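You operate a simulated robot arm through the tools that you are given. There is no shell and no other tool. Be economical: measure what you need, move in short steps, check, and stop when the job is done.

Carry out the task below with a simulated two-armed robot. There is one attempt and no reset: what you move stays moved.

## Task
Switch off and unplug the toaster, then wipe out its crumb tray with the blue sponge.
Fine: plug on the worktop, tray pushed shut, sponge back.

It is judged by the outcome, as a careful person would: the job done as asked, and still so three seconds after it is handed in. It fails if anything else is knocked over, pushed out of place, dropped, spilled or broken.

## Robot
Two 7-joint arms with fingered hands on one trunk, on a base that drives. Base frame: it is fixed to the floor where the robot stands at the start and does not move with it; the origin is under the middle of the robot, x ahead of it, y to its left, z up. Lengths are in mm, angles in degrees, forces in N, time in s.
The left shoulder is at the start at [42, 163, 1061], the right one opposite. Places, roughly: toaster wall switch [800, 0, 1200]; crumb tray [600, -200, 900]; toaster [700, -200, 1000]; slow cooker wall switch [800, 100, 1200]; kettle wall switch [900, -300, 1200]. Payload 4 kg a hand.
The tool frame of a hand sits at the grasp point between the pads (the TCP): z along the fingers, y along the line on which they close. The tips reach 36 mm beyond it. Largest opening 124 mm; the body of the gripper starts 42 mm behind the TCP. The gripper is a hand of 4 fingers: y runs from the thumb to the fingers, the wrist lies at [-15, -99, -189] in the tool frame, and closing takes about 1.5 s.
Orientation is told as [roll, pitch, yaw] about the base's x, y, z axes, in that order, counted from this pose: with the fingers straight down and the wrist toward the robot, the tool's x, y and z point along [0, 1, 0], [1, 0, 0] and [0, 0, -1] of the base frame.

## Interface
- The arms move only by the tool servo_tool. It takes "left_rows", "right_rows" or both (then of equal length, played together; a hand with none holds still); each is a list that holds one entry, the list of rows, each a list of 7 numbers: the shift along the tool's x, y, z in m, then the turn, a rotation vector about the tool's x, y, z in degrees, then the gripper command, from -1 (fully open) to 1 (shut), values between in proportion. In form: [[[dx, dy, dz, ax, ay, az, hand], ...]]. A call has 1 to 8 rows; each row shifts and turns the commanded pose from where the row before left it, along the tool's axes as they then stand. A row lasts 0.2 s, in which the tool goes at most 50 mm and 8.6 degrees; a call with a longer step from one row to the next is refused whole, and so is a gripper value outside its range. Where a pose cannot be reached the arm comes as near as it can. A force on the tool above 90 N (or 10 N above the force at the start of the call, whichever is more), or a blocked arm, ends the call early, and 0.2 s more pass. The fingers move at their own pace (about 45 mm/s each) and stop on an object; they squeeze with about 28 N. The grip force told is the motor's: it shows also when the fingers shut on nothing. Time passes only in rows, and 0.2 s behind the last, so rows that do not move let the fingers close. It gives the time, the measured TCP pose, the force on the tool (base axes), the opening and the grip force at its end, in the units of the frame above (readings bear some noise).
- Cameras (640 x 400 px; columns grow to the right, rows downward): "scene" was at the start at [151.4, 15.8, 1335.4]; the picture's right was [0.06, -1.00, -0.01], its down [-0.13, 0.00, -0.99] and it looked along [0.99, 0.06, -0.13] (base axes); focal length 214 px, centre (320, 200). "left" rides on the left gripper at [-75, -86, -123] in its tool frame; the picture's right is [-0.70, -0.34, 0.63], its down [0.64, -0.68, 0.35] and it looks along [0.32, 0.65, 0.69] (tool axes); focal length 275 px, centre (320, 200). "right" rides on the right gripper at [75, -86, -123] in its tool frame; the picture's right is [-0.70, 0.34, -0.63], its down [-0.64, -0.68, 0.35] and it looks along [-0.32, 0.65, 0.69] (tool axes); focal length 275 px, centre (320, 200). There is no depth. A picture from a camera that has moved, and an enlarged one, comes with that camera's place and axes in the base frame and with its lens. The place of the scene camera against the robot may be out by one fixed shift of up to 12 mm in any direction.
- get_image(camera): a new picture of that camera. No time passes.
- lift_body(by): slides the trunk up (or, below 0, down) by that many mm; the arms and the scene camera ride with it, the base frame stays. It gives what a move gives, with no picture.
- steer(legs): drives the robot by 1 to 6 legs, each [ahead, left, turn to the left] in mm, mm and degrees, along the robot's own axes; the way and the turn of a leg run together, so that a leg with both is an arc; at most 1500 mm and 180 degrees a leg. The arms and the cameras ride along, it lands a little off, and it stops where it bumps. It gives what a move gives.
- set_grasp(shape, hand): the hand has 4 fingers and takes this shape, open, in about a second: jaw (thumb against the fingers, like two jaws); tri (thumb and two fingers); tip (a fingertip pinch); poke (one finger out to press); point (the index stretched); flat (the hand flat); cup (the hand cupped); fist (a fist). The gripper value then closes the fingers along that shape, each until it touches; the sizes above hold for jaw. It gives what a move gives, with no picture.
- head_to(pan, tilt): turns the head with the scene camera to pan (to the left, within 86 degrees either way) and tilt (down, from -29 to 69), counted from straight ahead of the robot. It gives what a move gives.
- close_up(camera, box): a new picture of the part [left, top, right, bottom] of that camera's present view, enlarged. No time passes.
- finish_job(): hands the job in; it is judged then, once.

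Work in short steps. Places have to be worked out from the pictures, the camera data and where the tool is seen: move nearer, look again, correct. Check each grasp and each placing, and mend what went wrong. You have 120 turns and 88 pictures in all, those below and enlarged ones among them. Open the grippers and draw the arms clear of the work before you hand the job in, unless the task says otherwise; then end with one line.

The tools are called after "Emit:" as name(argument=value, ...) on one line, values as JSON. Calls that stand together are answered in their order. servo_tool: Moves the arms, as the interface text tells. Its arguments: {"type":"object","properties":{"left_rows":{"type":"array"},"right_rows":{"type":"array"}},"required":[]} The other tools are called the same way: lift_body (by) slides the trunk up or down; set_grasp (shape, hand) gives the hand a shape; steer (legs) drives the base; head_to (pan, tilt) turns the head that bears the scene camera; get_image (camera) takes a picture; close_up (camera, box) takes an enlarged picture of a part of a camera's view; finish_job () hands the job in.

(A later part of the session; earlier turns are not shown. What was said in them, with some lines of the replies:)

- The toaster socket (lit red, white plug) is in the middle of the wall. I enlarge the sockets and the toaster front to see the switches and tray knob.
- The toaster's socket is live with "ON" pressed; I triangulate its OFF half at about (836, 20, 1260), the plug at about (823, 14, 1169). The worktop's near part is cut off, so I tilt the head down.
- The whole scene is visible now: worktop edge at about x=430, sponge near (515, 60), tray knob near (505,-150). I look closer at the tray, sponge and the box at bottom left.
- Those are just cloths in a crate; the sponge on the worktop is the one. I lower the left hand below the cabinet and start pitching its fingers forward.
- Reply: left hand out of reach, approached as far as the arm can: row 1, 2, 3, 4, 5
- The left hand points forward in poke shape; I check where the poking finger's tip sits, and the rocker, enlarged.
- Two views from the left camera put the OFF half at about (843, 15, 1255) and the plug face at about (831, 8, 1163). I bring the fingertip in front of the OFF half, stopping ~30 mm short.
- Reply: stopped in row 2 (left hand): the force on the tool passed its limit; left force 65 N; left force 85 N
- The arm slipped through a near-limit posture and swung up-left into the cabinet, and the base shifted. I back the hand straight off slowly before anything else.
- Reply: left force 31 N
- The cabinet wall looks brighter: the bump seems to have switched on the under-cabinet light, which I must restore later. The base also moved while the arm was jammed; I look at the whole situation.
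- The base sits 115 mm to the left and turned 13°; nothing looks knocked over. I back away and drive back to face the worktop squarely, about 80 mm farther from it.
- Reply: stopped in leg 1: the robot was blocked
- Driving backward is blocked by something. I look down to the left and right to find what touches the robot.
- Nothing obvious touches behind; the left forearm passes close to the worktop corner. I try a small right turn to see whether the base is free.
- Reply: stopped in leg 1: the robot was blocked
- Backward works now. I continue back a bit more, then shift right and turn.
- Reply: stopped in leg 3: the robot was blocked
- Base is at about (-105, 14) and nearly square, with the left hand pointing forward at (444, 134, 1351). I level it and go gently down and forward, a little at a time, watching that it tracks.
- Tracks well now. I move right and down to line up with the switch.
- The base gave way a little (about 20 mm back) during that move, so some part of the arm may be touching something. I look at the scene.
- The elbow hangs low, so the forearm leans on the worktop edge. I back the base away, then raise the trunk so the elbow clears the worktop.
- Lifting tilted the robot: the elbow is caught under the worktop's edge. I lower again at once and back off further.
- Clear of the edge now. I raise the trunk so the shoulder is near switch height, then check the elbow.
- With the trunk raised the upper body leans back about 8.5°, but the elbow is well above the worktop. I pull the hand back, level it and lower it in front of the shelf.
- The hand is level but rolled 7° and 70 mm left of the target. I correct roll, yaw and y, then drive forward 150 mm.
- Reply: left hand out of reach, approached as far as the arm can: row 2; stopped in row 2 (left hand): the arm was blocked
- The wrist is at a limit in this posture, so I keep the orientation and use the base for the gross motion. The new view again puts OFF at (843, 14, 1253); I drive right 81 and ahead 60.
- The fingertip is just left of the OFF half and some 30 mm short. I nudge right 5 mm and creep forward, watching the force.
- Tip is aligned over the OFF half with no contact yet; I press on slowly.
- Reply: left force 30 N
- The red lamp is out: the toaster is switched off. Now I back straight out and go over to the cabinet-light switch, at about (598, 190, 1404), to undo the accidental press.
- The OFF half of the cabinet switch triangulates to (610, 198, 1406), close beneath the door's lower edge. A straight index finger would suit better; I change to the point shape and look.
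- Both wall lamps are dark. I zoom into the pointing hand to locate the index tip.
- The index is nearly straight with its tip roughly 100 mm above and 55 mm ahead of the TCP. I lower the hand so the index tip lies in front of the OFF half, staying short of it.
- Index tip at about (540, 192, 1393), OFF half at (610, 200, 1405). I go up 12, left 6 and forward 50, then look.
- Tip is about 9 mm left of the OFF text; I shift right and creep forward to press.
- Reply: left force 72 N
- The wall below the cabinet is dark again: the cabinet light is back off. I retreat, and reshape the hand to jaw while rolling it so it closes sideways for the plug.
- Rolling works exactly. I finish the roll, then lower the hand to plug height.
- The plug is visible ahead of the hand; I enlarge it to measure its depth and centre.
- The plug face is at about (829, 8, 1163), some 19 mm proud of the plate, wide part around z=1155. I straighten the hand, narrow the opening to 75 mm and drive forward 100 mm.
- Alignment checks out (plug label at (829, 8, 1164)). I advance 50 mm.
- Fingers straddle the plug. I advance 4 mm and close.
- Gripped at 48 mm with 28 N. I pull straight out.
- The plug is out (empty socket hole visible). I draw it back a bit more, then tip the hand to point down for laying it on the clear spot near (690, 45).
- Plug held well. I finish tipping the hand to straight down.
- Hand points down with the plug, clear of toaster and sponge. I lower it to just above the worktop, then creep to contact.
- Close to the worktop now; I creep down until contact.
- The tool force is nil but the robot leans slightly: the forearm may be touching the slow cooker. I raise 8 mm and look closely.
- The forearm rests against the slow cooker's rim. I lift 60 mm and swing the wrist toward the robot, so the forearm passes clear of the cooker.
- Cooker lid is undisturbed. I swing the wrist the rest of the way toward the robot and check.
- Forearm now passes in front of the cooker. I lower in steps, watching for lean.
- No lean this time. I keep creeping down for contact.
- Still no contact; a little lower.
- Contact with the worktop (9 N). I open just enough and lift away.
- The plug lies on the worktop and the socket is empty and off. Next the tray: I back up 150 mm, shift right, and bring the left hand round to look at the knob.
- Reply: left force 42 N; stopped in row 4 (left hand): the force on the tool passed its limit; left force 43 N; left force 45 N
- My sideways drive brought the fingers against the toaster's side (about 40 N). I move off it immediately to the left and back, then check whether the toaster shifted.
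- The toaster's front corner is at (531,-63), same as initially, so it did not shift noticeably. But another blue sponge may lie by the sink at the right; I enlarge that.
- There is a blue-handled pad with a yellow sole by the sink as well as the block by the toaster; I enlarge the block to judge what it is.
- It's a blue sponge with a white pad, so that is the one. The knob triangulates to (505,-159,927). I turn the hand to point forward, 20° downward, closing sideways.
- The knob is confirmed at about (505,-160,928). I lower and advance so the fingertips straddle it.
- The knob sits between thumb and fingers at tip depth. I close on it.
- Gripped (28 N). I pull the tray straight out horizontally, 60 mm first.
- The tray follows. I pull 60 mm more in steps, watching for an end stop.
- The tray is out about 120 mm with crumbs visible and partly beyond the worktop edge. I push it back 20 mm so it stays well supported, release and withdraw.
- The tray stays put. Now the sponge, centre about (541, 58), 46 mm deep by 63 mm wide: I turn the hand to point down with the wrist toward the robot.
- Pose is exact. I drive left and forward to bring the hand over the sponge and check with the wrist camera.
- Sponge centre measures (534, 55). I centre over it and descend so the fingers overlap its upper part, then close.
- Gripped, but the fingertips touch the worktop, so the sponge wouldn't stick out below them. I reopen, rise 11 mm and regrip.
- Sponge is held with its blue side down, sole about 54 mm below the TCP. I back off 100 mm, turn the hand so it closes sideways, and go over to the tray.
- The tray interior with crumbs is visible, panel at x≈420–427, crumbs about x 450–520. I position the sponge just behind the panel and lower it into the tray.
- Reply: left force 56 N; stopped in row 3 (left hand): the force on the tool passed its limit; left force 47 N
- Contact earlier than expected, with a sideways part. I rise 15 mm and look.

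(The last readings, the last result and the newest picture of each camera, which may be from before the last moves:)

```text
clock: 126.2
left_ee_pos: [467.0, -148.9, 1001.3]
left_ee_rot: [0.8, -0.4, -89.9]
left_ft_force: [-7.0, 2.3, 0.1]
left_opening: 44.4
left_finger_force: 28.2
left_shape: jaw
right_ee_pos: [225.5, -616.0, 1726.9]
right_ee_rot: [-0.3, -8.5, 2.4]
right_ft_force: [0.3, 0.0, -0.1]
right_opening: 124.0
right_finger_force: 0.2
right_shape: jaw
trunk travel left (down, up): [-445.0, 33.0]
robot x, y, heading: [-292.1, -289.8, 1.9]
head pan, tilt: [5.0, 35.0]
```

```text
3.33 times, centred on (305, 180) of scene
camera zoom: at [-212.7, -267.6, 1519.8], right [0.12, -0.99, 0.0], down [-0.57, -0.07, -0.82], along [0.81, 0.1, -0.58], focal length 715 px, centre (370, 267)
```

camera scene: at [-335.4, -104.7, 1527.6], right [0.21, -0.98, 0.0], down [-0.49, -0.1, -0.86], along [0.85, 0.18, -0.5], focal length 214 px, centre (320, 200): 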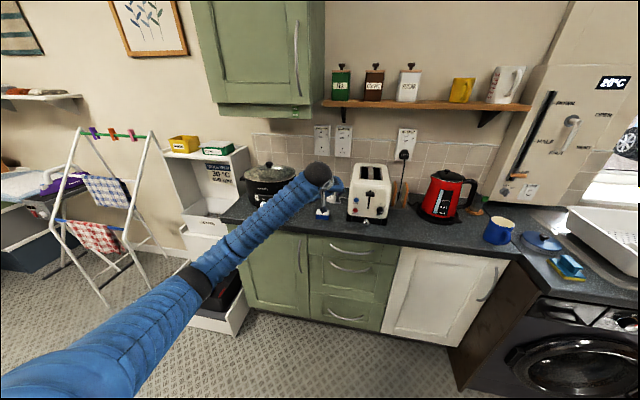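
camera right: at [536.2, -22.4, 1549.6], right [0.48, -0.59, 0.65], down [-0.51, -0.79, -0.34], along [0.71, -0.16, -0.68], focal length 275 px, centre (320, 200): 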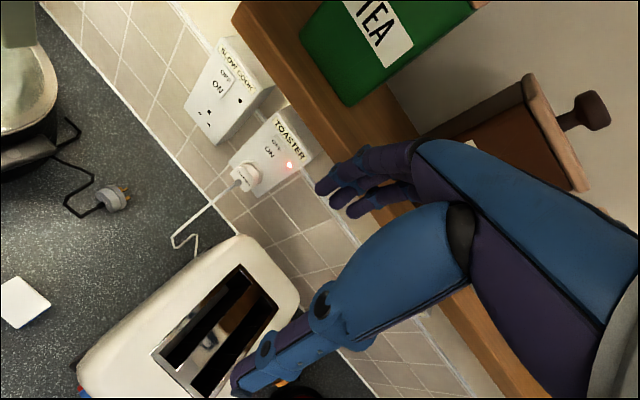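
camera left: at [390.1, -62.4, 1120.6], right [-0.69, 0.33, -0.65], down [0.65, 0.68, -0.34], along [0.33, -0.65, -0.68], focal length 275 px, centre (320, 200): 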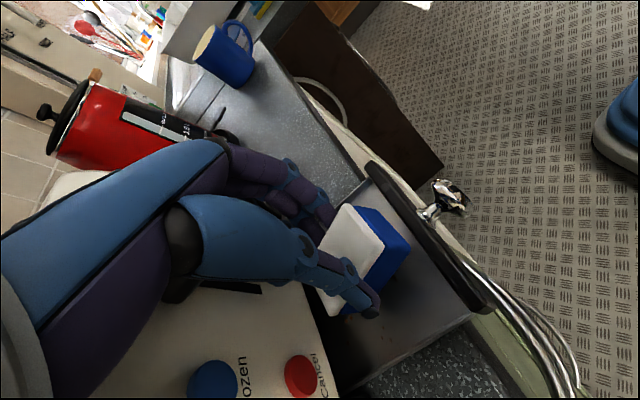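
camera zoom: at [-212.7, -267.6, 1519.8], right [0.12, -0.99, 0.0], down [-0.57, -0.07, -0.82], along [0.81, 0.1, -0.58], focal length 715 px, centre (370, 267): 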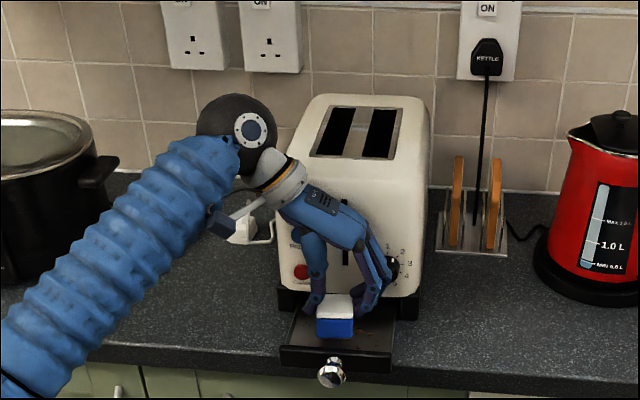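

The knuckles probably met the dial on the right. I shift left and slightly toward the panel, lower until the sponge is behind the panel, and use it to draw the tray out 45 mm further, away from the dial.

Emit:
servo_tool(left_rows=[[[-0.004, -0.011, 0, 0, 0, 0, 1], [-0.003, -0.01, 0, 0, 0, 0, 1], [0, 0, 0.01, 0, 0, 0, 1], [0, 0, 0.012, 0, 0, 0, 1], [0, 0, 0, 0, 0, 0, 1]]])

Emit:
servo_tool(left_rows=[[[-0.01, 0, 0, 0, 0, 0, 1], [-0.01, 0, 0, 0, 0, 0, 1], [-0.01, 0, 0, 0, 0, 0, 1], [-0.01, 0, 0, 0, 0, 0, 1], [0, 0, 0, 0, 0, 0, 1]]])

Emit:
get_image(camera="left")

```text
clock: 127.4
left_ee_pos: [456.7, -121.3, 980.0]
left_ee_rot: [0.8, -0.2, -89.5]
left_ft_force: [-22.3, 17.5, 6.9]
left_opening: 45.0
left_finger_force: 27.7
left_shape: jaw
right_ee_pos: [220.6, -615.4, 1728.1]
right_ee_rot: [-0.2, -8.7, 2.6]
right_ft_force: [0.4, -0.3, 0.4]
right_opening: 123.8
right_finger_force: 0.1
right_shape: jaw
trunk travel left (down, up): [-445.0, 33.0]
robot x, y, heading: [-290.1, -289.5, 2.0]
head pan, tilt: [5.0, 35.0]
```

```text
clock: 128.6
left_ee_pos: [420.0, -128.6, 978.4]
left_ee_rot: [1.0, -0.5, -89.8]
left_ft_force: [-0.5, 2.7, 18.7]
left_opening: 45.5
left_finger_force: 27.9
left_shape: jaw
right_ee_pos: [224.4, -615.8, 1727.7]
right_ee_rot: [-0.3, -8.4, 2.3]
right_ft_force: [-0.3, -0.1, -0.3]
right_opening: 124.0
right_finger_force: 0.0
right_shape: jaw
trunk travel left (down, up): [-445.0, 33.0]
robot x, y, heading: [-289.8, -290.0, 2.2]
head pan, tilt: [5.0, 35.0]
```

```text
8 pictures are left
camera left: at [342.6, -41.7, 1099.3], right [-0.69, 0.33, -0.65], down [0.65, 0.68, -0.34], along [0.33, -0.65, -0.68], focal length 275 px, centre (320, 200)
```

left: 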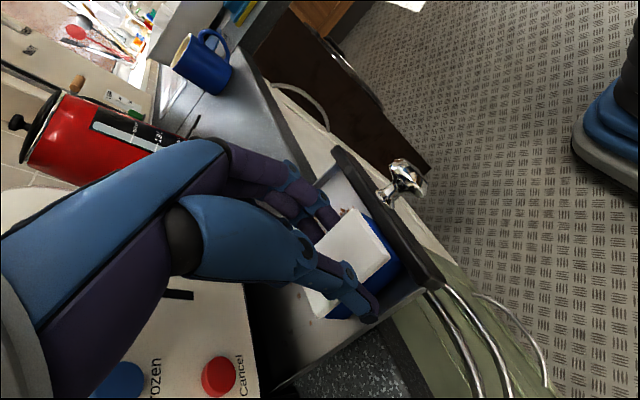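

The tray is further out and the sponge lies on its floor (about 19 N); the left part is already clean, crumbs remain to the right. I wipe across to the right, inward, and back left.

Emit:
servo_tool(left_rows=[[[0, 0.012, 0, 0, 0, 0, 1], [0, 0.012, 0, 0, 0, 0, 1], [0, 0.012, 0, 0, 0, 0, 1], [0, 0.012, 0, 0, 0, 0, 1], [0, 0, 0, 0, 0, 0, 1]]])

Emit:
servo_tool(left_rows=[[[0.01, 0, 0, 0, 0, 0, 1], [0.01, 0, 0, 0, 0, 0, 1], [0.01, 0, 0, 0, 0, 0, 1], [0, -0.012, 0, 0, 0, 0, 1], [0, -0.012, 0, 0, 0, 0, 1], [0, -0.012, 0, 0, 0, 0, 1], [0, -0.012, 0, 0, 0, 0, 1], [0, 0, 0, 0, 0, 0, 1]]])

Emit:
get_image(camera="left")

```text
clock: 129.8
left_ee_pos: [420.0, -175.5, 978.6]
left_ee_rot: [0.9, -0.5, -89.8]
left_ft_force: [0.2, 10.4, 21.1]
left_opening: 46.1
left_finger_force: 28.3
left_shape: jaw
right_ee_pos: [223.6, -615.5, 1728.0]
right_ee_rot: [-0.4, -8.4, 2.4]
right_ft_force: [0.7, -0.2, 0.5]
right_opening: 123.8
right_finger_force: 0.1
right_shape: jaw
trunk travel left (down, up): [-445.0, 33.0]
robot x, y, heading: [-287.8, -287.7, 2.1]
head pan, tilt: [5.0, 35.0]
```

```text
clock: 131.6
left_ee_pos: [449.4, -127.5, 979.3]
left_ee_rot: [0.9, -0.3, -90.0]
left_ft_force: [0.5, -11.4, 17.9]
left_opening: 45.3
left_finger_force: 27.6
left_shape: jaw
right_ee_pos: [223.9, -617.9, 1726.4]
right_ee_rot: [-0.2, -8.5, 2.4]
right_ft_force: [0.0, -0.8, 0.3]
right_opening: 123.8
right_finger_force: 0.0
right_shape: jaw
trunk travel left (down, up): [-445.0, 33.0]
robot x, y, heading: [-287.2, -287.2, 2.3]
head pan, tilt: [5.0, 35.0]
```

```text
7 pictures are left
camera left: at [372.7, -42.4, 1099.4], right [-0.69, 0.33, -0.65], down [0.65, 0.68, -0.34], along [0.33, -0.65, -0.68], focal length 275 px, centre (320, 200)
```

left: 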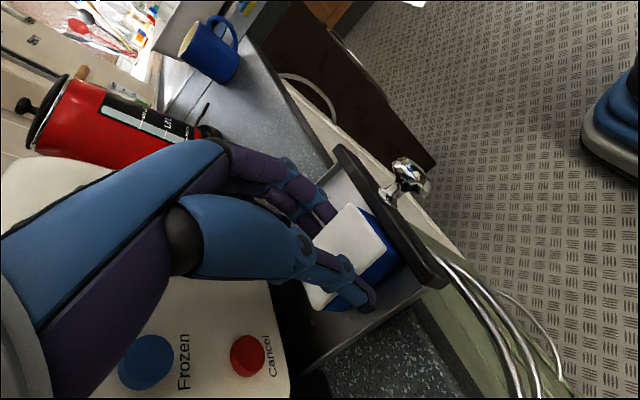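

The tray slid in along with the sponge, so I draw it out again, then lift the sponge, set it deeper inside and wipe sideways there.

Emit:
servo_tool(left_rows=[[[-0.01, 0, 0, 0, 0, 0, 1], [-0.01, 0, 0, 0, 0, 0, 1], [-0.01, 0, 0, 0, 0, 0, 1], [-0.01, 0, 0, 0, 0, 0, 1], [0, 0, -0.014, 0, 0, 0, 1], [0.02, 0, 0, 0, 0, 0, 1], [0.022, 0, 0, 0, 0, 0, 1], [0, 0, 0.0, 0, 0, 0, 1]]])

Emit:
servo_tool(left_rows=[[[0, 0, 0.007, 0, 0, 0, 1], [0, 0, 0.007, 0, 0, 0, 1], [0, 0.012, 0, 0, 0, 0, 1], [0, 0.012, 0, 0, 0, 0, 1], [0, 0.012, 0, 0, 0, 0, 1], [0, 0.012, 0, 0, 0, 0, 1], [0, 0, 0, 0, 0, 0, 1]]])

Emit:
get_image(camera="left")

```text
clock: 133.4
left_ee_pos: [450.4, -125.7, 992.4]
left_ee_rot: [0.8, -0.3, -89.7]
left_ft_force: [-0.3, -0.4, -0.9]
left_opening: 44.7
left_finger_force: 27.8
left_shape: jaw
right_ee_pos: [224.2, -616.1, 1726.8]
right_ee_rot: [-0.2, -8.4, 2.3]
right_ft_force: [-0.1, -0.4, 0.5]
right_opening: 123.9
right_finger_force: 0.1
right_shape: jaw
trunk travel left (down, up): [-445.0, 33.0]
robot x, y, heading: [-291.7, -290.1, 2.0]
head pan, tilt: [5.0, 35.0]
```

```text
clock: 135.0
left_ee_pos: [449.9, -176.5, 980.2]
left_ee_rot: [0.9, -0.6, -90.0]
left_ft_force: [-16.3, 16.2, 9.1]
left_opening: 44.6
left_finger_force: 27.9
left_shape: jaw
right_ee_pos: [220.9, -612.4, 1728.6]
right_ee_rot: [-0.4, -8.6, 2.6]
right_ft_force: [-0.7, 1.2, 0.3]
right_opening: 123.8
right_finger_force: 0.1
right_shape: jaw
trunk travel left (down, up): [-445.0, 33.0]
robot x, y, heading: [-292.2, -288.4, 2.0]
head pan, tilt: [5.0, 35.0]
```

```text
6 pictures are left
camera left: at [372.2, -88.9, 1099.6], right [-0.69, 0.33, -0.65], down [0.65, 0.68, -0.34], along [0.33, -0.66, -0.68], focal length 275 px, centre (320, 200)
```

left: 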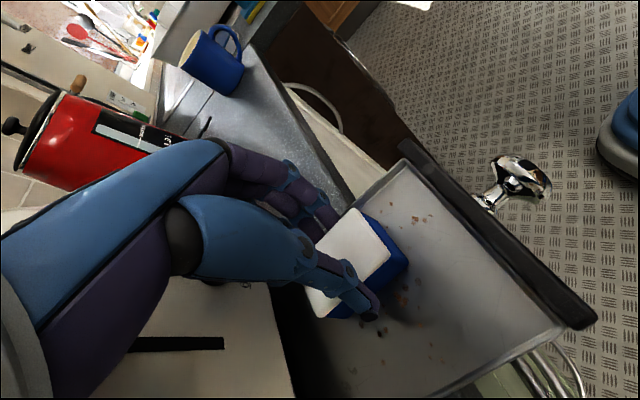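

Crumbs are visible in the tray again. I enlarge this view to see what has and hasn't been wiped.

Emit:
close_up(camera="left", box=[320, 150, 600, 400])

```text
1.60 times, centred on (460, 275) of left
camera zoom: at [372.2, -88.9, 1099.6], right [-0.69, 0.33, -0.65], down [0.65, 0.68, -0.34], along [0.33, -0.66, -0.68], focal length 440 px, centre (96, 80)
```

zoom: 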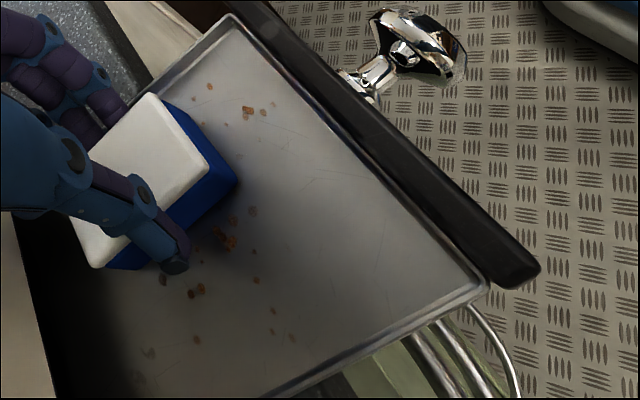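

Many crumbs remain, e.g. near (398,-186), (435,-148), (460,-137), (437,-114), (494,-121). I wipe again with firmer pressure, lifting between strokes so the tray does not slide; first the front strip from right to left.

Emit:
servo_tool(left_rows=[[[0, 0, -0.014, 0, 0, 0, 1], [-0.019, 0.005, 0, 0, 0, 0, 1], [-0.019, 0.005, 0, 0, 0, 0, 1], [0, 0, 0.01, 0, 0, 0, 1], [0, 0, 0.009, 0, 0, 0, 1], [0, 0, 0, 0, 0, 0, 1]]])

Emit:
servo_tool(left_rows=[[[0, -0.012, 0, 0, 0, 0, 1], [0, -0.012, 0, 0, 0, 0, 1], [0, -0.012, 0, 0, 0, 0, 1], [0, -0.012, 0, 0, 0, 0, 1], [0, -0.01, 0, 0, 0, 0, 1], [0, 0, 0, 0, 0, 0, 1]]])

```text
clock: 136.4
left_ee_pos: [414.5, -185.5, 978.5]
left_ee_rot: [1.1, -0.5, -89.9]
left_ft_force: [-0.3, 2.0, 41.8]
left_opening: 45.5
left_finger_force: 28.1
left_shape: jaw
right_ee_pos: [222.5, -616.3, 1728.5]
right_ee_rot: [-0.3, -8.6, 2.4]
right_ft_force: [0.0, -0.5, 0.1]
right_opening: 124.0
right_finger_force: 0.1
right_shape: jaw
trunk travel left (down, up): [-445.0, 33.0]
robot x, y, heading: [-287.0, -289.9, 2.1]
head pan, tilt: [5.0, 35.0]
```

```text
clock: 137.8
left_ee_pos: [414.0, -128.5, 974.1]
left_ee_rot: [0.8, -0.2, -89.8]
left_ft_force: [0.2, -14.8, 31.1]
left_opening: 48.4
left_finger_force: 28.0
left_shape: jaw
right_ee_pos: [222.5, -619.1, 1727.6]
right_ee_rot: [-0.1, -8.6, 2.4]
right_ft_force: [0.2, -0.7, -0.5]
right_opening: 123.6
right_finger_force: 0.1
right_shape: jaw
trunk travel left (down, up): [-445.0, 33.0]
robot x, y, heading: [-289.1, -280.6, 2.2]
head pan, tilt: [5.0, 35.0]
```

Good sliding contact (31 N, friction 15 N). Next strip: x≈438 from left to right.

Emit:
servo_tool(left_rows=[[[0, 0, -0.014, 0, 0, 0, 1], [0.013, 0, 0, 0, 0, 0, 1], [0.013, 0, 0, 0, 0, 0, 1], [0, 0, 0.014, 0, 0, 0, 1], [0, 0.012, 0, 0, 0, 0, 1], [0, 0.012, 0, 0, 0, 0, 1], [0, 0.012, 0, 0, 0, 0, 1], [0, 0.012, 0, 0, 0, 0, 1]]])

Emit:
servo_tool(left_rows=[[[0, -0.012, 0, 0, 0, 0, 1], [0, -0.012, 0, 0, 0, 0, 1], [0, -0.012, 0, 0, 0, 0, 1], [0, -0.012, 0, 0, 0, 0, 1], [0, 0, -0.012, 0, 0, 0, 1], [0.014, 0, 0, 0, 0, 0, 1], [0.014, 0, 0, 0, 0, 0, 1], [0, 0, 0.012, 0, 0, 0, 1]]])

Emit:
servo_tool(left_rows=[[[0, 0.01, 0, 0, 0, 0, 1], [0, 0.01, 0, 0, 0, 0, 1], [0, -0.01, 0, 0, 0, 0, 1], [0, -0.01, 0, 0, 0, 0, 1], [0, 0, 0, 0, 0, 0, 1]]])

Emit:
close_up(camera="left", box=[280, 110, 600, 400])

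```text
clock: 139.6
left_ee_pos: [440.0, -174.2, 975.6]
left_ee_rot: [1.1, -0.4, -89.7]
left_ft_force: [0.5, 12.3, 19.1]
left_opening: 46.7
left_finger_force: 28.2
left_shape: jaw
right_ee_pos: [223.6, -615.8, 1726.7]
right_ee_rot: [-0.3, -8.5, 2.4]
right_ft_force: [0.0, 0.0, 0.0]
right_opening: 123.9
right_finger_force: 0.0
right_shape: jaw
trunk travel left (down, up): [-445.0, 33.0]
robot x, y, heading: [-290.1, -289.9, 2.1]
head pan, tilt: [5.0, 35.0]
```

```text
clock: 141.4
left_ee_pos: [469.5, -128.1, 975.4]
left_ee_rot: [1.0, -0.4, -89.8]
left_ft_force: [1.0, 3.2, 4.4]
left_opening: 46.3
left_finger_force: 28.7
left_shape: jaw
right_ee_pos: [224.5, -616.9, 1726.8]
right_ee_rot: [-0.2, -8.5, 2.4]
right_ft_force: [-1.1, -0.9, 0.0]
right_opening: 124.0
right_finger_force: 0.0
right_shape: jaw
trunk travel left (down, up): [-445.0, 33.0]
robot x, y, heading: [-289.7, -287.8, 2.1]
head pan, tilt: [5.0, 35.0]
```

```text
clock: 142.6
left_ee_pos: [468.1, -129.6, 975.3]
left_ee_rot: [0.9, -0.5, -90.0]
left_ft_force: [0.0, -6.5, 11.8]
left_opening: 46.3
left_finger_force: 27.9
left_shape: jaw
right_ee_pos: [224.4, -617.1, 1726.6]
right_ee_rot: [-0.2, -8.5, 2.4]
right_ft_force: [-0.2, 0.1, 0.3]
right_opening: 124.0
right_finger_force: 0.0
right_shape: jaw
trunk travel left (down, up): [-445.0, 33.0]
robot x, y, heading: [-290.1, -293.2, 2.2]
head pan, tilt: [5.0, 35.0]
```

```text
1.38 times, centred on (440, 255) of left
camera zoom: at [391.2, -43.8, 1094.6], right [-0.69, 0.33, -0.65], down [0.65, 0.68, -0.34], along [0.33, -0.65, -0.68], focal length 380 px, centre (154, 124)
```

zoom: 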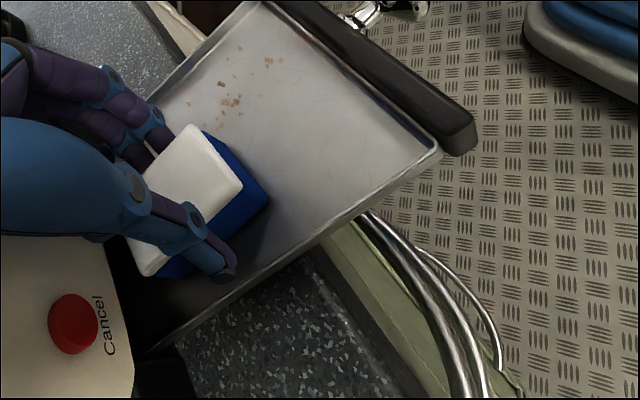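

Most crumbs are gone; those left lie at the right, x 394–425, y −181…−207. I lift, go there with the hand tilted 5° so the sponge's right edge bears, and scrub.

Emit:
servo_tool(left_rows=[[[0, 0, -0.016, 0, 0, 0, 1], [-0.03, 0.016, 0, 2, 0, 0, 1], [-0.03, 0.016, 0, 2, 0, 0, 1], [0, 0.014, 0, 2, 0, 0, 1], [0, 0, 0.008, 0, 0, 0, 1], [0, 0, 0.008, 0, 0, 0, 1], [0, 0, 0.003, 0, 0, 0, 1], [0, 0, 0, 0, 0, 0, 1]]])

Emit:
servo_tool(left_rows=[[[0, 0.008, 0, 0, 0, 0, 1], [0, -0.01, 0, 0, 0, 0, 1], [0, -0.01, 0, 0, 0, 0, 1], [0, 0, -0.01, 0, 0, 0, 1], [0.02, 0.01, 0, 0, 0, 0, 1], [0, 0, 0.01, 0, 0, 0, 1], [0, 0.01, 0, 0, 0, 0, 1], [0, -0.012, 0, 0, 0, 0, 1]]])

```text
clock: 144.4
left_ee_pos: [407.4, -172.4, 973.2]
left_ee_rot: [1.1, 5.4, -89.7]
left_ft_force: [0.0, -1.4, 45.9]
left_opening: 49.6
left_finger_force: 27.9
left_shape: jaw
right_ee_pos: [221.8, -618.2, 1727.8]
right_ee_rot: [-0.1, -8.5, 2.4]
right_ft_force: [0.7, 0.7, -0.5]
right_opening: 123.9
right_finger_force: 0.1
right_shape: jaw
trunk travel left (down, up): [-445.0, 33.0]
robot x, y, heading: [-288.1, -290.3, 2.3]
head pan, tilt: [5.0, 35.0]
```

```text
clock: 146.2
left_ee_pos: [427.9, -169.9, 972.5]
left_ee_rot: [0.9, 5.5, -89.7]
left_ft_force: [1.0, 1.6, 38.6]
left_opening: 50.3
left_finger_force: 27.9
left_shape: jaw
right_ee_pos: [222.5, -619.5, 1727.6]
right_ee_rot: [-0.2, -8.7, 2.4]
right_ft_force: [-0.8, 0.1, 0.3]
right_opening: 123.9
right_finger_force: 0.0
right_shape: jaw
trunk travel left (down, up): [-445.0, 33.0]
robot x, y, heading: [-288.3, -289.8, 2.4]
head pan, tilt: [5.0, 35.0]
```

Firm contact at 39–46 N. One more pass further right at x≈405 and x≈425.

Emit:
servo_tool(left_rows=[[[0, 0, -0.014, 0, 0, 0, 1], [-0.022, 0.016, 0, 0, 0, 0, 1], [0, 0, 0.008, 0, 0, 0, 1], [0, 0, 0.006, 0, 0, 0, 1], [0, 0.003, 0, 0, 0, 0, 1], [0, -0.008, 0, 0, 0, 0, 1], [0, -0.01, 0, 0, 0, 0, 1], [0, -0.01, 0, 0, 0, 0, 1]]])

Emit:
servo_tool(left_rows=[[[0, 0, -0.014, 0, 0, 0, 1], [0.022, 0.026, 0, 0, 0, 0, 1], [0, 0, 0.008, 0, 0, 0, 1], [0, 0, 0.006, 0, 0, 0, 1], [0, -0.01, 0, 0, 0, 0, 1], [0, -0.01, 0, 0, 0, 0, 1], [0, -0.02, -0.02, -2, 0, 0, 1], [0, -0.03, -0.02, -3, 0, 0, 1]]])

Emit:
close_up(camera="left", box=[280, 110, 600, 400])

```text
clock: 148.0
left_ee_pos: [404.5, -161.9, 972.8]
left_ee_rot: [0.9, 5.7, -89.8]
left_ft_force: [0.5, -30.8, 49.7]
left_opening: 50.3
left_finger_force: 28.2
left_shape: jaw
right_ee_pos: [221.6, -619.4, 1727.4]
right_ee_rot: [-0.1, -8.6, 2.3]
right_ft_force: [0.1, 0.2, 0.3]
right_opening: 124.1
right_finger_force: 0.1
right_shape: jaw
trunk travel left (down, up): [-445.0, 33.0]
robot x, y, heading: [-293.3, -289.2, 1.9]
head pan, tilt: [5.0, 35.0]
```

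```text
clock: 149.8
left_ee_pos: [427.4, -117.9, 1012.8]
left_ee_rot: [0.8, 0.8, -89.8]
left_ft_force: [-0.6, -0.7, -0.3]
left_opening: 47.2
left_finger_force: 27.8
left_shape: jaw
right_ee_pos: [223.0, -617.6, 1727.9]
right_ee_rot: [-0.2, -8.6, 2.4]
right_ft_force: [-0.5, 0.3, 0.1]
right_opening: 123.9
right_finger_force: 0.0
right_shape: jaw
trunk travel left (down, up): [-445.0, 33.0]
robot x, y, heading: [-292.6, -287.5, 2.1]
head pan, tilt: [5.0, 35.0]
```

```text
1.38 times, centred on (440, 255) of left
camera zoom: at [349.9, -34.9, 1135.0], right [-0.69, 0.34, -0.64], down [0.65, 0.69, -0.33], along [0.33, -0.64, -0.7], focal length 380 px, centre (154, 124)
```

zoom: 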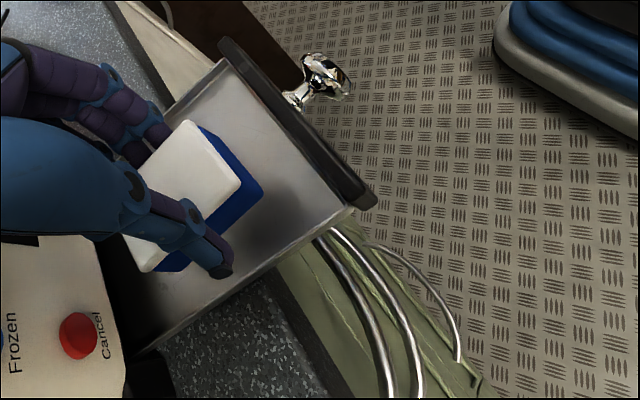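

The visible tray is clean. I lift, back away, and turn the hand to return the sponge to its place at (535, 56).

Emit:
servo_tool(left_rows=[[[0, 0, -0.02, 0, 0, 0, 1], [0, 0, -0.02, 0, 0, 0, 1]]])

Emit:
steer(legs=[[-40, 0, 0]])

Emit:
servo_tool(left_rows=[[[0, 0, 0, -0.8, 0, -8.4, 1], [0, 0, 0, 0, 0, -8.4, 1], [0, 0, 0, 0, 0, -8.4, 1], [0, 0, 0, 0, 0, -8.4, 1], [0, 0, 0, 0, 0, -8.4, 1], [0, 0, 0, 0, 0, -8.4, 1], [0, 0, 0, 0, 0, -8.4, 1], [0, 0, 0, 0, 0, -8.4, 1]]])

Emit:
servo_tool(left_rows=[[[0, 0, 0, 0, 0, -8.4, 1], [0, 0, 0, 0, 0, -8.4, 1], [0, 0, 0, 0, 0, -5.8, 1], [0, 0, 0, 0, 0, 0, 1]]])

Emit:
steer(legs=[[0, 170, 0]])

```text
clock: 150.4
left_ee_pos: [427.3, -118.6, 1054.2]
left_ee_rot: [0.8, 0.7, -89.7]
left_ft_force: [-0.2, 0.8, -0.4]
left_opening: 47.1
left_finger_force: 27.8
left_shape: jaw
right_ee_pos: [223.9, -617.1, 1726.9]
right_ee_rot: [-0.2, -8.6, 2.3]
right_ft_force: [0.3, 0.2, 0.1]
right_opening: 124.0
right_finger_force: 0.1
right_shape: jaw
trunk travel left (down, up): [-445.0, 33.0]
robot x, y, heading: [-287.0, -287.5, 2.1]
head pan, tilt: [5.0, 35.0]
```

```text
clock: 151.3
left_ee_pos: [390.4, -120.3, 1052.2]
left_ee_rot: [0.6, 0.5, -89.9]
left_ft_force: [0.1, 0.5, 0.3]
left_opening: 47.3
left_finger_force: 27.8
left_shape: jaw
right_ee_pos: [189.5, -617.8, 1725.7]
right_ee_rot: [-0.3, -8.3, 2.4]
right_ft_force: [0.4, 0.6, -0.9]
right_opening: 123.8
right_finger_force: 0.1
right_shape: jaw
trunk travel left (down, up): [-445.0, 33.0]
robot x, y, heading: [-327.0, -288.4, 2.1]
head pan, tilt: [5.0, 35.0]
```

```text
clock: 153.1
left_ee_pos: [389.3, -119.5, 1052.8]
left_ee_rot: [0.2, -0.8, -22.6]
left_ft_force: [0.3, -0.2, 0.0]
left_opening: 47.0
left_finger_force: 27.8
left_shape: jaw
right_ee_pos: [186.2, -618.2, 1726.4]
right_ee_rot: [-0.3, -8.5, 2.3]
right_ft_force: [1.0, 0.5, -1.0]
right_opening: 123.9
right_finger_force: 0.0
right_shape: jaw
trunk travel left (down, up): [-445.0, 33.0]
robot x, y, heading: [-327.0, -291.0, 2.0]
head pan, tilt: [5.0, 35.0]
```

```text
clock: 154.1
left_ee_pos: [388.9, -119.9, 1052.7]
left_ee_rot: [-0.2, -0.8, 0.1]
left_ft_force: [0.0, 0.2, -0.2]
left_opening: 47.0
left_finger_force: 28.1
left_shape: jaw
right_ee_pos: [186.3, -616.6, 1726.1]
right_ee_rot: [-0.3, -8.5, 2.4]
right_ft_force: [0.4, 0.1, 0.0]
right_opening: 124.1
right_finger_force: 0.0
right_shape: jaw
trunk travel left (down, up): [-445.0, 33.0]
robot x, y, heading: [-330.0, -288.2, 2.0]
head pan, tilt: [5.0, 35.0]
```

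```text
clock: 155.5
left_ee_pos: [382.1, 51.6, 1053.5]
left_ee_rot: [-0.2, -0.9, 0.1]
left_ft_force: [-0.3, 0.5, -0.5]
left_opening: 47.2
left_finger_force: 28.3
left_shape: jaw
right_ee_pos: [180.5, -445.5, 1726.3]
right_ee_rot: [-0.3, -8.5, 2.5]
right_ft_force: [-0.2, -0.1, -0.1]
right_opening: 124.1
right_finger_force: 0.1
right_shape: jaw
trunk travel left (down, up): [-445.0, 33.0]
robot x, y, heading: [-335.4, -120.5, 2.3]
head pan, tilt: [5.0, 35.0]
```

Now forward 153 mm over the sponge's spot and down to contact.

Emit:
steer(legs=[[153, 0, 0]])

Emit:
servo_tool(left_rows=[[[0, 0, 0.025, 0, 0, 0, 1], [0, 0, 0.025, 0, 0, 0, 1], [0, 0, 0.02, 0, 0, 0, 1], [0, 0, 0.012, 0, 0, 0, 1], [0, 0, 0.005, 0, 0, 0, 1], [0, 0, 0, 0, 0, 0, 1]]])

```text
clock: 156.9
left_ee_pos: [534.5, 57.1, 1052.7]
left_ee_rot: [-0.1, -0.8, 0.1]
left_ft_force: [0.4, 0.1, 0.2]
left_opening: 47.3
left_finger_force: 27.5
left_shape: jaw
right_ee_pos: [332.9, -440.4, 1726.0]
right_ee_rot: [-0.3, -8.4, 2.5]
right_ft_force: [0.1, 0.0, -0.3]
right_opening: 124.0
right_finger_force: 0.1
right_shape: jaw
trunk travel left (down, up): [-445.0, 33.0]
robot x, y, heading: [-177.6, -116.7, 2.3]
head pan, tilt: [5.0, 35.0]
```

```text
clock: 158.3
left_ee_pos: [535.2, 57.6, 967.5]
left_ee_rot: [-0.1, -1.0, 0.1]
left_ft_force: [0.4, 0.3, 0.1]
left_opening: 46.6
left_finger_force: 27.6
left_shape: jaw
right_ee_pos: [332.7, -440.0, 1727.5]
right_ee_rot: [-0.3, -8.6, 2.6]
right_ft_force: [0.4, 0.5, 0.2]
right_opening: 123.8
right_finger_force: 0.0
right_shape: jaw
trunk travel left (down, up): [-445.0, 33.0]
robot x, y, heading: [-184.5, -112.1, 2.3]
head pan, tilt: [5.0, 35.0]
```

Almost there; a few more millimetres until contact.

Emit:
servo_tool(left_rows=[[[0, 0, 0.003, 0, 0, 0, 1], [0, 0, 0.003, 0, 0, 0, 1], [0, 0, 0, 0, 0, 0, 1]]])

Emit:
servo_tool(left_rows=[[[0, 0, 0.003, 0, 0, 0, 1], [0, 0, 0, 0, 0, 0, 1]]])

```text
clock: 159.1
left_ee_pos: [536.0, 57.6, 959.5]
left_ee_rot: [-0.2, -0.9, 0.1]
left_ft_force: [0.5, 0.0, 8.9]
left_opening: 47.0
left_finger_force: 27.8
left_shape: jaw
right_ee_pos: [333.0, -439.7, 1726.4]
right_ee_rot: [-0.4, -8.5, 2.5]
right_ft_force: [0.3, 0.2, 0.2]
right_opening: 124.1
right_finger_force: 0.2
right_shape: jaw
trunk travel left (down, up): [-445.0, 33.0]
robot x, y, heading: [-183.6, -112.5, 2.4]
head pan, tilt: [5.0, 35.0]
```

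```text
clock: 159.7
left_ee_pos: [536.2, 57.2, 958.5]
left_ee_rot: [-0.2, -0.9, 0.1]
left_ft_force: [5.2, 0.3, 20.1]
left_opening: 46.7
left_finger_force: 27.2
left_shape: jaw
right_ee_pos: [331.8, -440.1, 1728.2]
right_ee_rot: [-0.3, -8.6, 2.4]
right_ft_force: [-0.3, 1.0, -0.3]
right_opening: 123.8
right_finger_force: 0.1
right_shape: jaw
trunk travel left (down, up): [-445.0, 33.0]
robot x, y, heading: [-185.8, -114.8, 2.2]
head pan, tilt: [5.0, 35.0]
```

Sponge is on the worktop at its spot. I open, rise and back away.

Emit:
servo_tool(left_rows=[[[0, 0, 0, 0, 0, 0, 0.1], [0, 0, 0, 0, 0, 0, -0.4], [0, 0, 0, 0, 0, 0, -0.4], [0, 0, 0, 0, 0, 0, -0.4], [0, 0, -0.02, 0, 0, 0, -0.4], [0, 0, -0.03, 0, 0, 0, -0.4], [0, 0, -0.03, 0, 0, 0, -0.4]]])

Emit:
steer(legs=[[-260, 0, 0]])

Emit:
servo_tool(left_rows=[[[0, 0, 0, 0, 0, 8.4, 1], [0, 0, 0, 0, 0, 8.4, 1], [0, 0, 0, 0, 0, 8.4, 1], [0, 0, 0, 0, 0, 8.4, 1], [0, 0, 0, 0, 0, 8.4, 1], [0, 0, 0, 0, 0, 8.4, 1], [0, 0, 0, 0, 0, 8.4, 1], [0, 0, 0, 0, 0, 8.4, 1]]])

Emit:
servo_tool(left_rows=[[[0, 0, 0, 0, 0, 8.4, 1], [0, 0, 0, 0, 0, 8.4, 1], [0, 0, 0, 0, 0, 6, 1], [0, 0, 0, 0, 8.4, 0, 1], [0, 0, 0, 0, 8.4, 0, 1], [0, 0, 0, 0, 8.4, 0, 1], [0, 0, 0, 0, 8.4, 0, 1], [0, 0, 0, 0, 8.4, 0, 1]]])

Emit:
servo_tool(left_rows=[[[0, 0, 0, 0, 8.4, 0, 1], [0, 0, 0, 0, 8.4, 0, 1], [0, 0, 0, 0, 8.4, 0, 1], [0, 0, 0, 0, 2.5, 0, 1], [0, 0, 0, 0, 0, 0, 1]]])

```text
clock: 161.3
left_ee_pos: [534.4, 58.8, 1036.4]
left_ee_rot: [-0.3, -0.9, 0.1]
left_ft_force: [0.1, -0.1, 0.1]
left_opening: 86.7
left_finger_force: 0.0
left_shape: jaw
right_ee_pos: [333.8, -440.0, 1726.3]
right_ee_rot: [-0.1, -8.5, 2.4]
right_ft_force: [1.0, 0.5, -0.2]
right_opening: 123.9
right_finger_force: 0.0
right_shape: jaw
trunk travel left (down, up): [-445.0, 33.0]
robot x, y, heading: [-184.4, -113.5, 2.3]
head pan, tilt: [5.0, 35.0]
```

```text
clock: 163.2
left_ee_pos: [275.8, 47.7, 1037.8]
left_ee_rot: [-0.1, -0.8, 0.0]
left_ft_force: [-0.6, 0.2, 0.6]
left_opening: 86.5
left_finger_force: 0.1
left_shape: jaw
right_ee_pos: [73.8, -449.1, 1727.8]
right_ee_rot: [-0.3, -8.4, 2.5]
right_ft_force: [1.4, 0.0, -0.2]
right_opening: 124.3
right_finger_force: 0.0
right_shape: jaw
trunk travel left (down, up): [-445.0, 33.0]
robot x, y, heading: [-442.9, -120.4, 1.8]
head pan, tilt: [5.0, 35.0]
```

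```text
clock: 165.0
left_ee_pos: [276.9, 48.3, 1037.8]
left_ee_rot: [0.7, -0.5, -67.3]
left_ft_force: [0.1, 0.7, 0.6]
left_opening: 0.0
left_finger_force: 27.9
left_shape: jaw
right_ee_pos: [74.8, -450.7, 1726.3]
right_ee_rot: [-0.3, -8.5, 2.5]
right_ft_force: [0.1, -0.3, 0.3]
right_opening: 123.7
right_finger_force: 0.0
right_shape: jaw
trunk travel left (down, up): [-445.0, 33.0]
robot x, y, heading: [-443.3, -124.6, 2.1]
head pan, tilt: [5.0, 35.0]
```

```text
clock: 166.8
left_ee_pos: [276.1, 48.6, 1037.8]
left_ee_rot: [43.0, -0.2, -90.0]
left_ft_force: [0.0, 0.0, 0.7]
left_opening: 0.0
left_finger_force: 27.8
left_shape: jaw
right_ee_pos: [73.0, -449.3, 1725.5]
right_ee_rot: [-0.2, -8.5, 2.5]
right_ft_force: [0.5, 0.1, -0.1]
right_opening: 123.8
right_finger_force: 0.1
right_shape: jaw
trunk travel left (down, up): [-445.0, 33.0]
robot x, y, heading: [-440.0, -125.2, 2.1]
head pan, tilt: [5.0, 35.0]
```

```text
clock: 168.0
left_ee_pos: [276.6, 47.8, 1037.5]
left_ee_rot: [70.7, -0.2, -90.0]
left_ft_force: [-0.5, -0.1, 0.7]
left_opening: 0.0
left_finger_force: 28.4
left_shape: jaw
right_ee_pos: [73.2, -450.2, 1726.2]
right_ee_rot: [-0.3, -8.5, 2.5]
right_ft_force: [0.1, 0.3, 0.1]
right_opening: 124.1
right_finger_force: 0.1
right_shape: jaw
trunk travel left (down, up): [-445.0, 33.0]
robot x, y, heading: [-436.5, -122.2, 2.1]
head pan, tilt: [5.0, 35.0]
```

I drive right to line up with the knob and lower the hand to knob height, well in front of it, and take a look.

Emit:
steer(legs=[[0, -207, 0]])

Emit:
servo_tool(left_rows=[[[-0.0231, 0, 0.0081, 0, 0, 0, 1], [-0.0231, 0, 0.0081, 0, 0, 0, 1], [-0.0231, 0, 0.0081, 0, 0, 0, 1], [-0.0231, 0, 0.0081, 0, 0, 0, 1], [0, 0, 0, 0, 0, 0, 1]]])

Emit:
get_image(camera="left")

```text
clock: 169.6
left_ee_pos: [283.4, -157.2, 1036.5]
left_ee_rot: [70.5, -0.2, -90.0]
left_ft_force: [0.1, -0.8, 0.4]
left_opening: 0.0
left_finger_force: 27.7
left_shape: jaw
right_ee_pos: [81.6, -654.4, 1726.7]
right_ee_rot: [-0.3, -8.6, 2.5]
right_ft_force: [0.4, -0.2, -0.2]
right_opening: 123.9
right_finger_force: 0.0
right_shape: jaw
trunk travel left (down, up): [-445.0, 33.0]
robot x, y, heading: [-433.6, -328.2, 2.0]
head pan, tilt: [5.0, 35.0]
```

```text
clock: 170.8
left_ee_pos: [283.2, -156.8, 939.0]
left_ee_rot: [70.6, -0.2, -90.0]
left_ft_force: [-0.7, -0.5, -0.1]
left_opening: 0.1
left_finger_force: 28.4
left_shape: jaw
right_ee_pos: [82.5, -655.1, 1726.0]
right_ee_rot: [-0.1, -8.6, 2.4]
right_ft_force: [0.5, -0.1, -0.1]
right_opening: 124.0
right_finger_force: 0.1
right_shape: jaw
trunk travel left (down, up): [-445.0, 33.0]
robot x, y, heading: [-431.4, -324.6, 2.1]
head pan, tilt: [5.0, 35.0]
```

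```text
2 pictures are left
camera left: at [142.8, -71.9, 907.8], right [0.37, 0.34, -0.87], down [0.54, 0.68, 0.49], along [0.76, -0.65, 0.07], focal length 275 px, centre (320, 200)
```

left: 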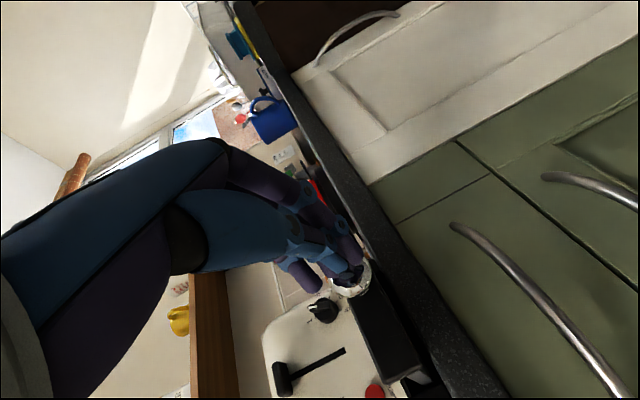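

The fingertips are right in line with the knob. I push forward steadily.

Emit:
servo_tool(left_rows=[[[0.0053, 0, 0.0151, 0, 0, 0, 1], [0.0053, 0, 0.0151, 0, 0, 0, 1], [0.0053, 0, 0.0151, 0, 0, 0, 1], [0.0053, 0, 0.0151, 0, 0, 0, 1], [0.0053, 0, 0.0151, 0, 0, 0, 1], [0.0053, 0, 0.0151, 0, 0, 0, 1], [0.0053, 0, 0.0151, 0, 0, 0, 1], [0.0053, 0, 0.0151, 0, 0, 0, 1]]])

Emit:
servo_tool(left_rows=[[[0.0033, 0, 0.0094, 0, 0, 0, 1], [0.0033, 0, 0.0094, 0, 0, 0, 1], [0.0033, 0, 0.0094, 0, 0, 0, 1], [0.0033, 0, 0.0094, 0, 0, 0, 1]]])

```text
clock: 172.6
left_ee_pos: [411.8, -157.4, 937.9]
left_ee_rot: [70.5, -0.2, -89.8]
left_ft_force: [-0.9, 0.6, 0.0]
left_opening: 0.0
left_finger_force: 27.6
left_shape: jaw
right_ee_pos: [81.8, -653.9, 1726.5]
right_ee_rot: [-0.3, -8.5, 2.5]
right_ft_force: [0.6, 0.5, 0.1]
right_opening: 123.9
right_finger_force: 0.1
right_shape: jaw
trunk travel left (down, up): [-445.0, 33.0]
robot x, y, heading: [-431.6, -325.7, 2.1]
head pan, tilt: [5.0, 35.0]
```

```text
clock: 173.6
left_ee_pos: [451.3, -157.0, 939.7]
left_ee_rot: [70.5, -0.2, -90.0]
left_ft_force: [-4.9, 0.0, 0.8]
left_opening: 0.0
left_finger_force: 28.1
left_shape: jaw
right_ee_pos: [81.9, -654.9, 1726.5]
right_ee_rot: [-0.2, -8.6, 2.5]
right_ft_force: [-0.2, 0.2, -0.2]
right_opening: 123.7
right_finger_force: 0.1
right_shape: jaw
trunk travel left (down, up): [-445.0, 33.0]
robot x, y, heading: [-433.1, -327.4, 2.2]
head pan, tilt: [5.0, 35.0]
```

Light resistance (5 N); I continue in small steps to the stop.

Emit:
servo_tool(left_rows=[[[0.0017, 0, 0.0047, 0, 0, 0, 1], [0.0017, 0, 0.0047, 0, 0, 0, 1], [0, 0, 0, 0, 0, 0, 1]]])

Emit:
servo_tool(left_rows=[[[0.0014, 0, 0.0038, 0, 0, 0, 1], [0, 0, 0, 0, 0, 0, 1]]])

```text
clock: 174.4
left_ee_pos: [456.3, -158.6, 938.9]
left_ee_rot: [70.5, -0.2, -90.1]
left_ft_force: [-61.9, -10.7, -12.5]
left_opening: 0.0
left_finger_force: 28.5
left_shape: jaw
right_ee_pos: [76.5, -654.6, 1727.4]
right_ee_rot: [-0.1, -8.5, 2.5]
right_ft_force: [-0.4, 0.1, 0.6]
right_opening: 123.9
right_finger_force: 0.0
right_shape: jaw
trunk travel left (down, up): [-445.0, 33.0]
robot x, y, heading: [-436.8, -325.5, 2.1]
head pan, tilt: [5.0, 35.0]
```

```text
clock: 174.9
left_ee_pos: [456.4, -158.8, 936.7]
left_ee_rot: [70.3, -0.4, -90.2]
left_ft_force: [-52.2, 2.2, 11.0]
left_opening: 0.0
left_finger_force: 28.0
left_shape: jaw
right_ee_pos: [75.6, -653.0, 1728.0]
right_ee_rot: [-0.3, -8.7, 2.7]
right_ft_force: [0.4, 0.4, 0.4]
right_opening: 123.9
right_finger_force: 0.0
right_shape: jaw
trunk travel left (down, up): [-445.0, 33.0]
robot x, y, heading: [-434.7, -330.7, 2.3]
head pan, tilt: [5.0, 35.0]
stopped in row 2 (left hand): the force on the tool passed its limit (the readings are from after the stop); the commanded pose is now the measured one
```

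Firm stop at the expected position: the tray is shut. I withdraw straight back, open the hand and check the scene.

Emit:
servo_tool(left_rows=[[[0, 0, -0.015, 0, 0, 0, 1], [0, 0, -0.03, 0, 0, 0, 1], [0, 0, -0.03, 0, 0, 0, 0], [0, 0, -0.03, 0, 0, 0, -1], [0, 0, 0, 0, 0, 0, -1]]])

Emit:
steer(legs=[[-120, 0, 0], [0, 120, 0]])

Emit:
head_to(pan=-6, tilt=30)

Emit:
close_up(camera="scene", box=[200, 80, 460, 240])

```text
clock: 176.1
left_ee_pos: [362.6, -158.6, 972.6]
left_ee_rot: [70.2, -0.2, -90.0]
left_ft_force: [0.9, -0.3, 0.8]
left_opening: 42.9
left_finger_force: 0.1
left_shape: jaw
right_ee_pos: [81.6, -653.2, 1726.1]
right_ee_rot: [-0.3, -8.4, 2.6]
right_ft_force: [0.8, 0.0, 0.3]
right_opening: 123.8
right_finger_force: 0.0
right_shape: jaw
trunk travel left (down, up): [-445.0, 33.0]
robot x, y, heading: [-432.3, -327.5, 2.2]
head pan, tilt: [5.0, 35.0]
```

```text
clock: 178.2
left_ee_pos: [240.6, -42.0, 971.3]
left_ee_rot: [70.2, -0.2, -89.9]
left_ft_force: [-0.8, 0.3, -0.1]
left_opening: 123.5
left_finger_force: 0.1
left_shape: jaw
right_ee_pos: [-41.0, -538.4, 1726.3]
right_ee_rot: [-0.2, -8.5, 2.6]
right_ft_force: [-0.1, 0.3, 0.0]
right_opening: 123.6
right_finger_force: 0.0
right_shape: jaw
trunk travel left (down, up): [-445.0, 33.0]
robot x, y, heading: [-556.8, -213.9, 2.3]
head pan, tilt: [5.0, 35.0]
```

```text
clock: 178.9
left_ee_pos: [240.9, -41.6, 971.9]
left_ee_rot: [70.2, -0.2, -90.0]
left_ft_force: [0.4, 0.1, 0.1]
left_opening: 123.8
left_finger_force: 0.0
left_shape: jaw
right_ee_pos: [-39.7, -536.6, 1726.9]
right_ee_rot: [-0.3, -8.5, 2.7]
right_ft_force: [0.2, 0.4, 0.1]
right_opening: 123.9
right_finger_force: 0.0
right_shape: jaw
trunk travel left (down, up): [-445.0, 33.0]
robot x, y, heading: [-556.2, -214.6, 2.3]
head pan, tilt: [-6.0, 30.0]
```

```text
2.46 times, centred on (330, 160) of scene
camera zoom: at [-477.3, -207.3, 1527.6], right [-0.06, -1.0, 0.0], down [-0.5, 0.03, -0.86], along [0.86, -0.06, -0.5], focal length 528 px, centre (295, 298)
```

zoom: 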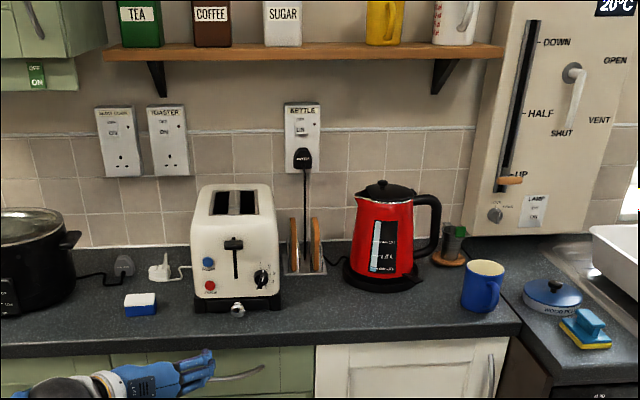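

The last view shows the toaster socket off and empty, the plug and sponge on the worktop, the tray shut, everything else in place and the hands open and clear. I hand the job in.

Emit:
finish_job()

```text
The job is handed in.
```

The toaster is switched off at the wall and unplugged, with the plug on the worktop. I wiped the exposed part of the crumb tray clean of visible crumbs; I couldn't see into the back of it. The tray is pushed shut and the sponge is back in its place; along the way I bumped the cabinet light on and switched it off again, and touched the toaster and slow cooker, but nothing looks moved.
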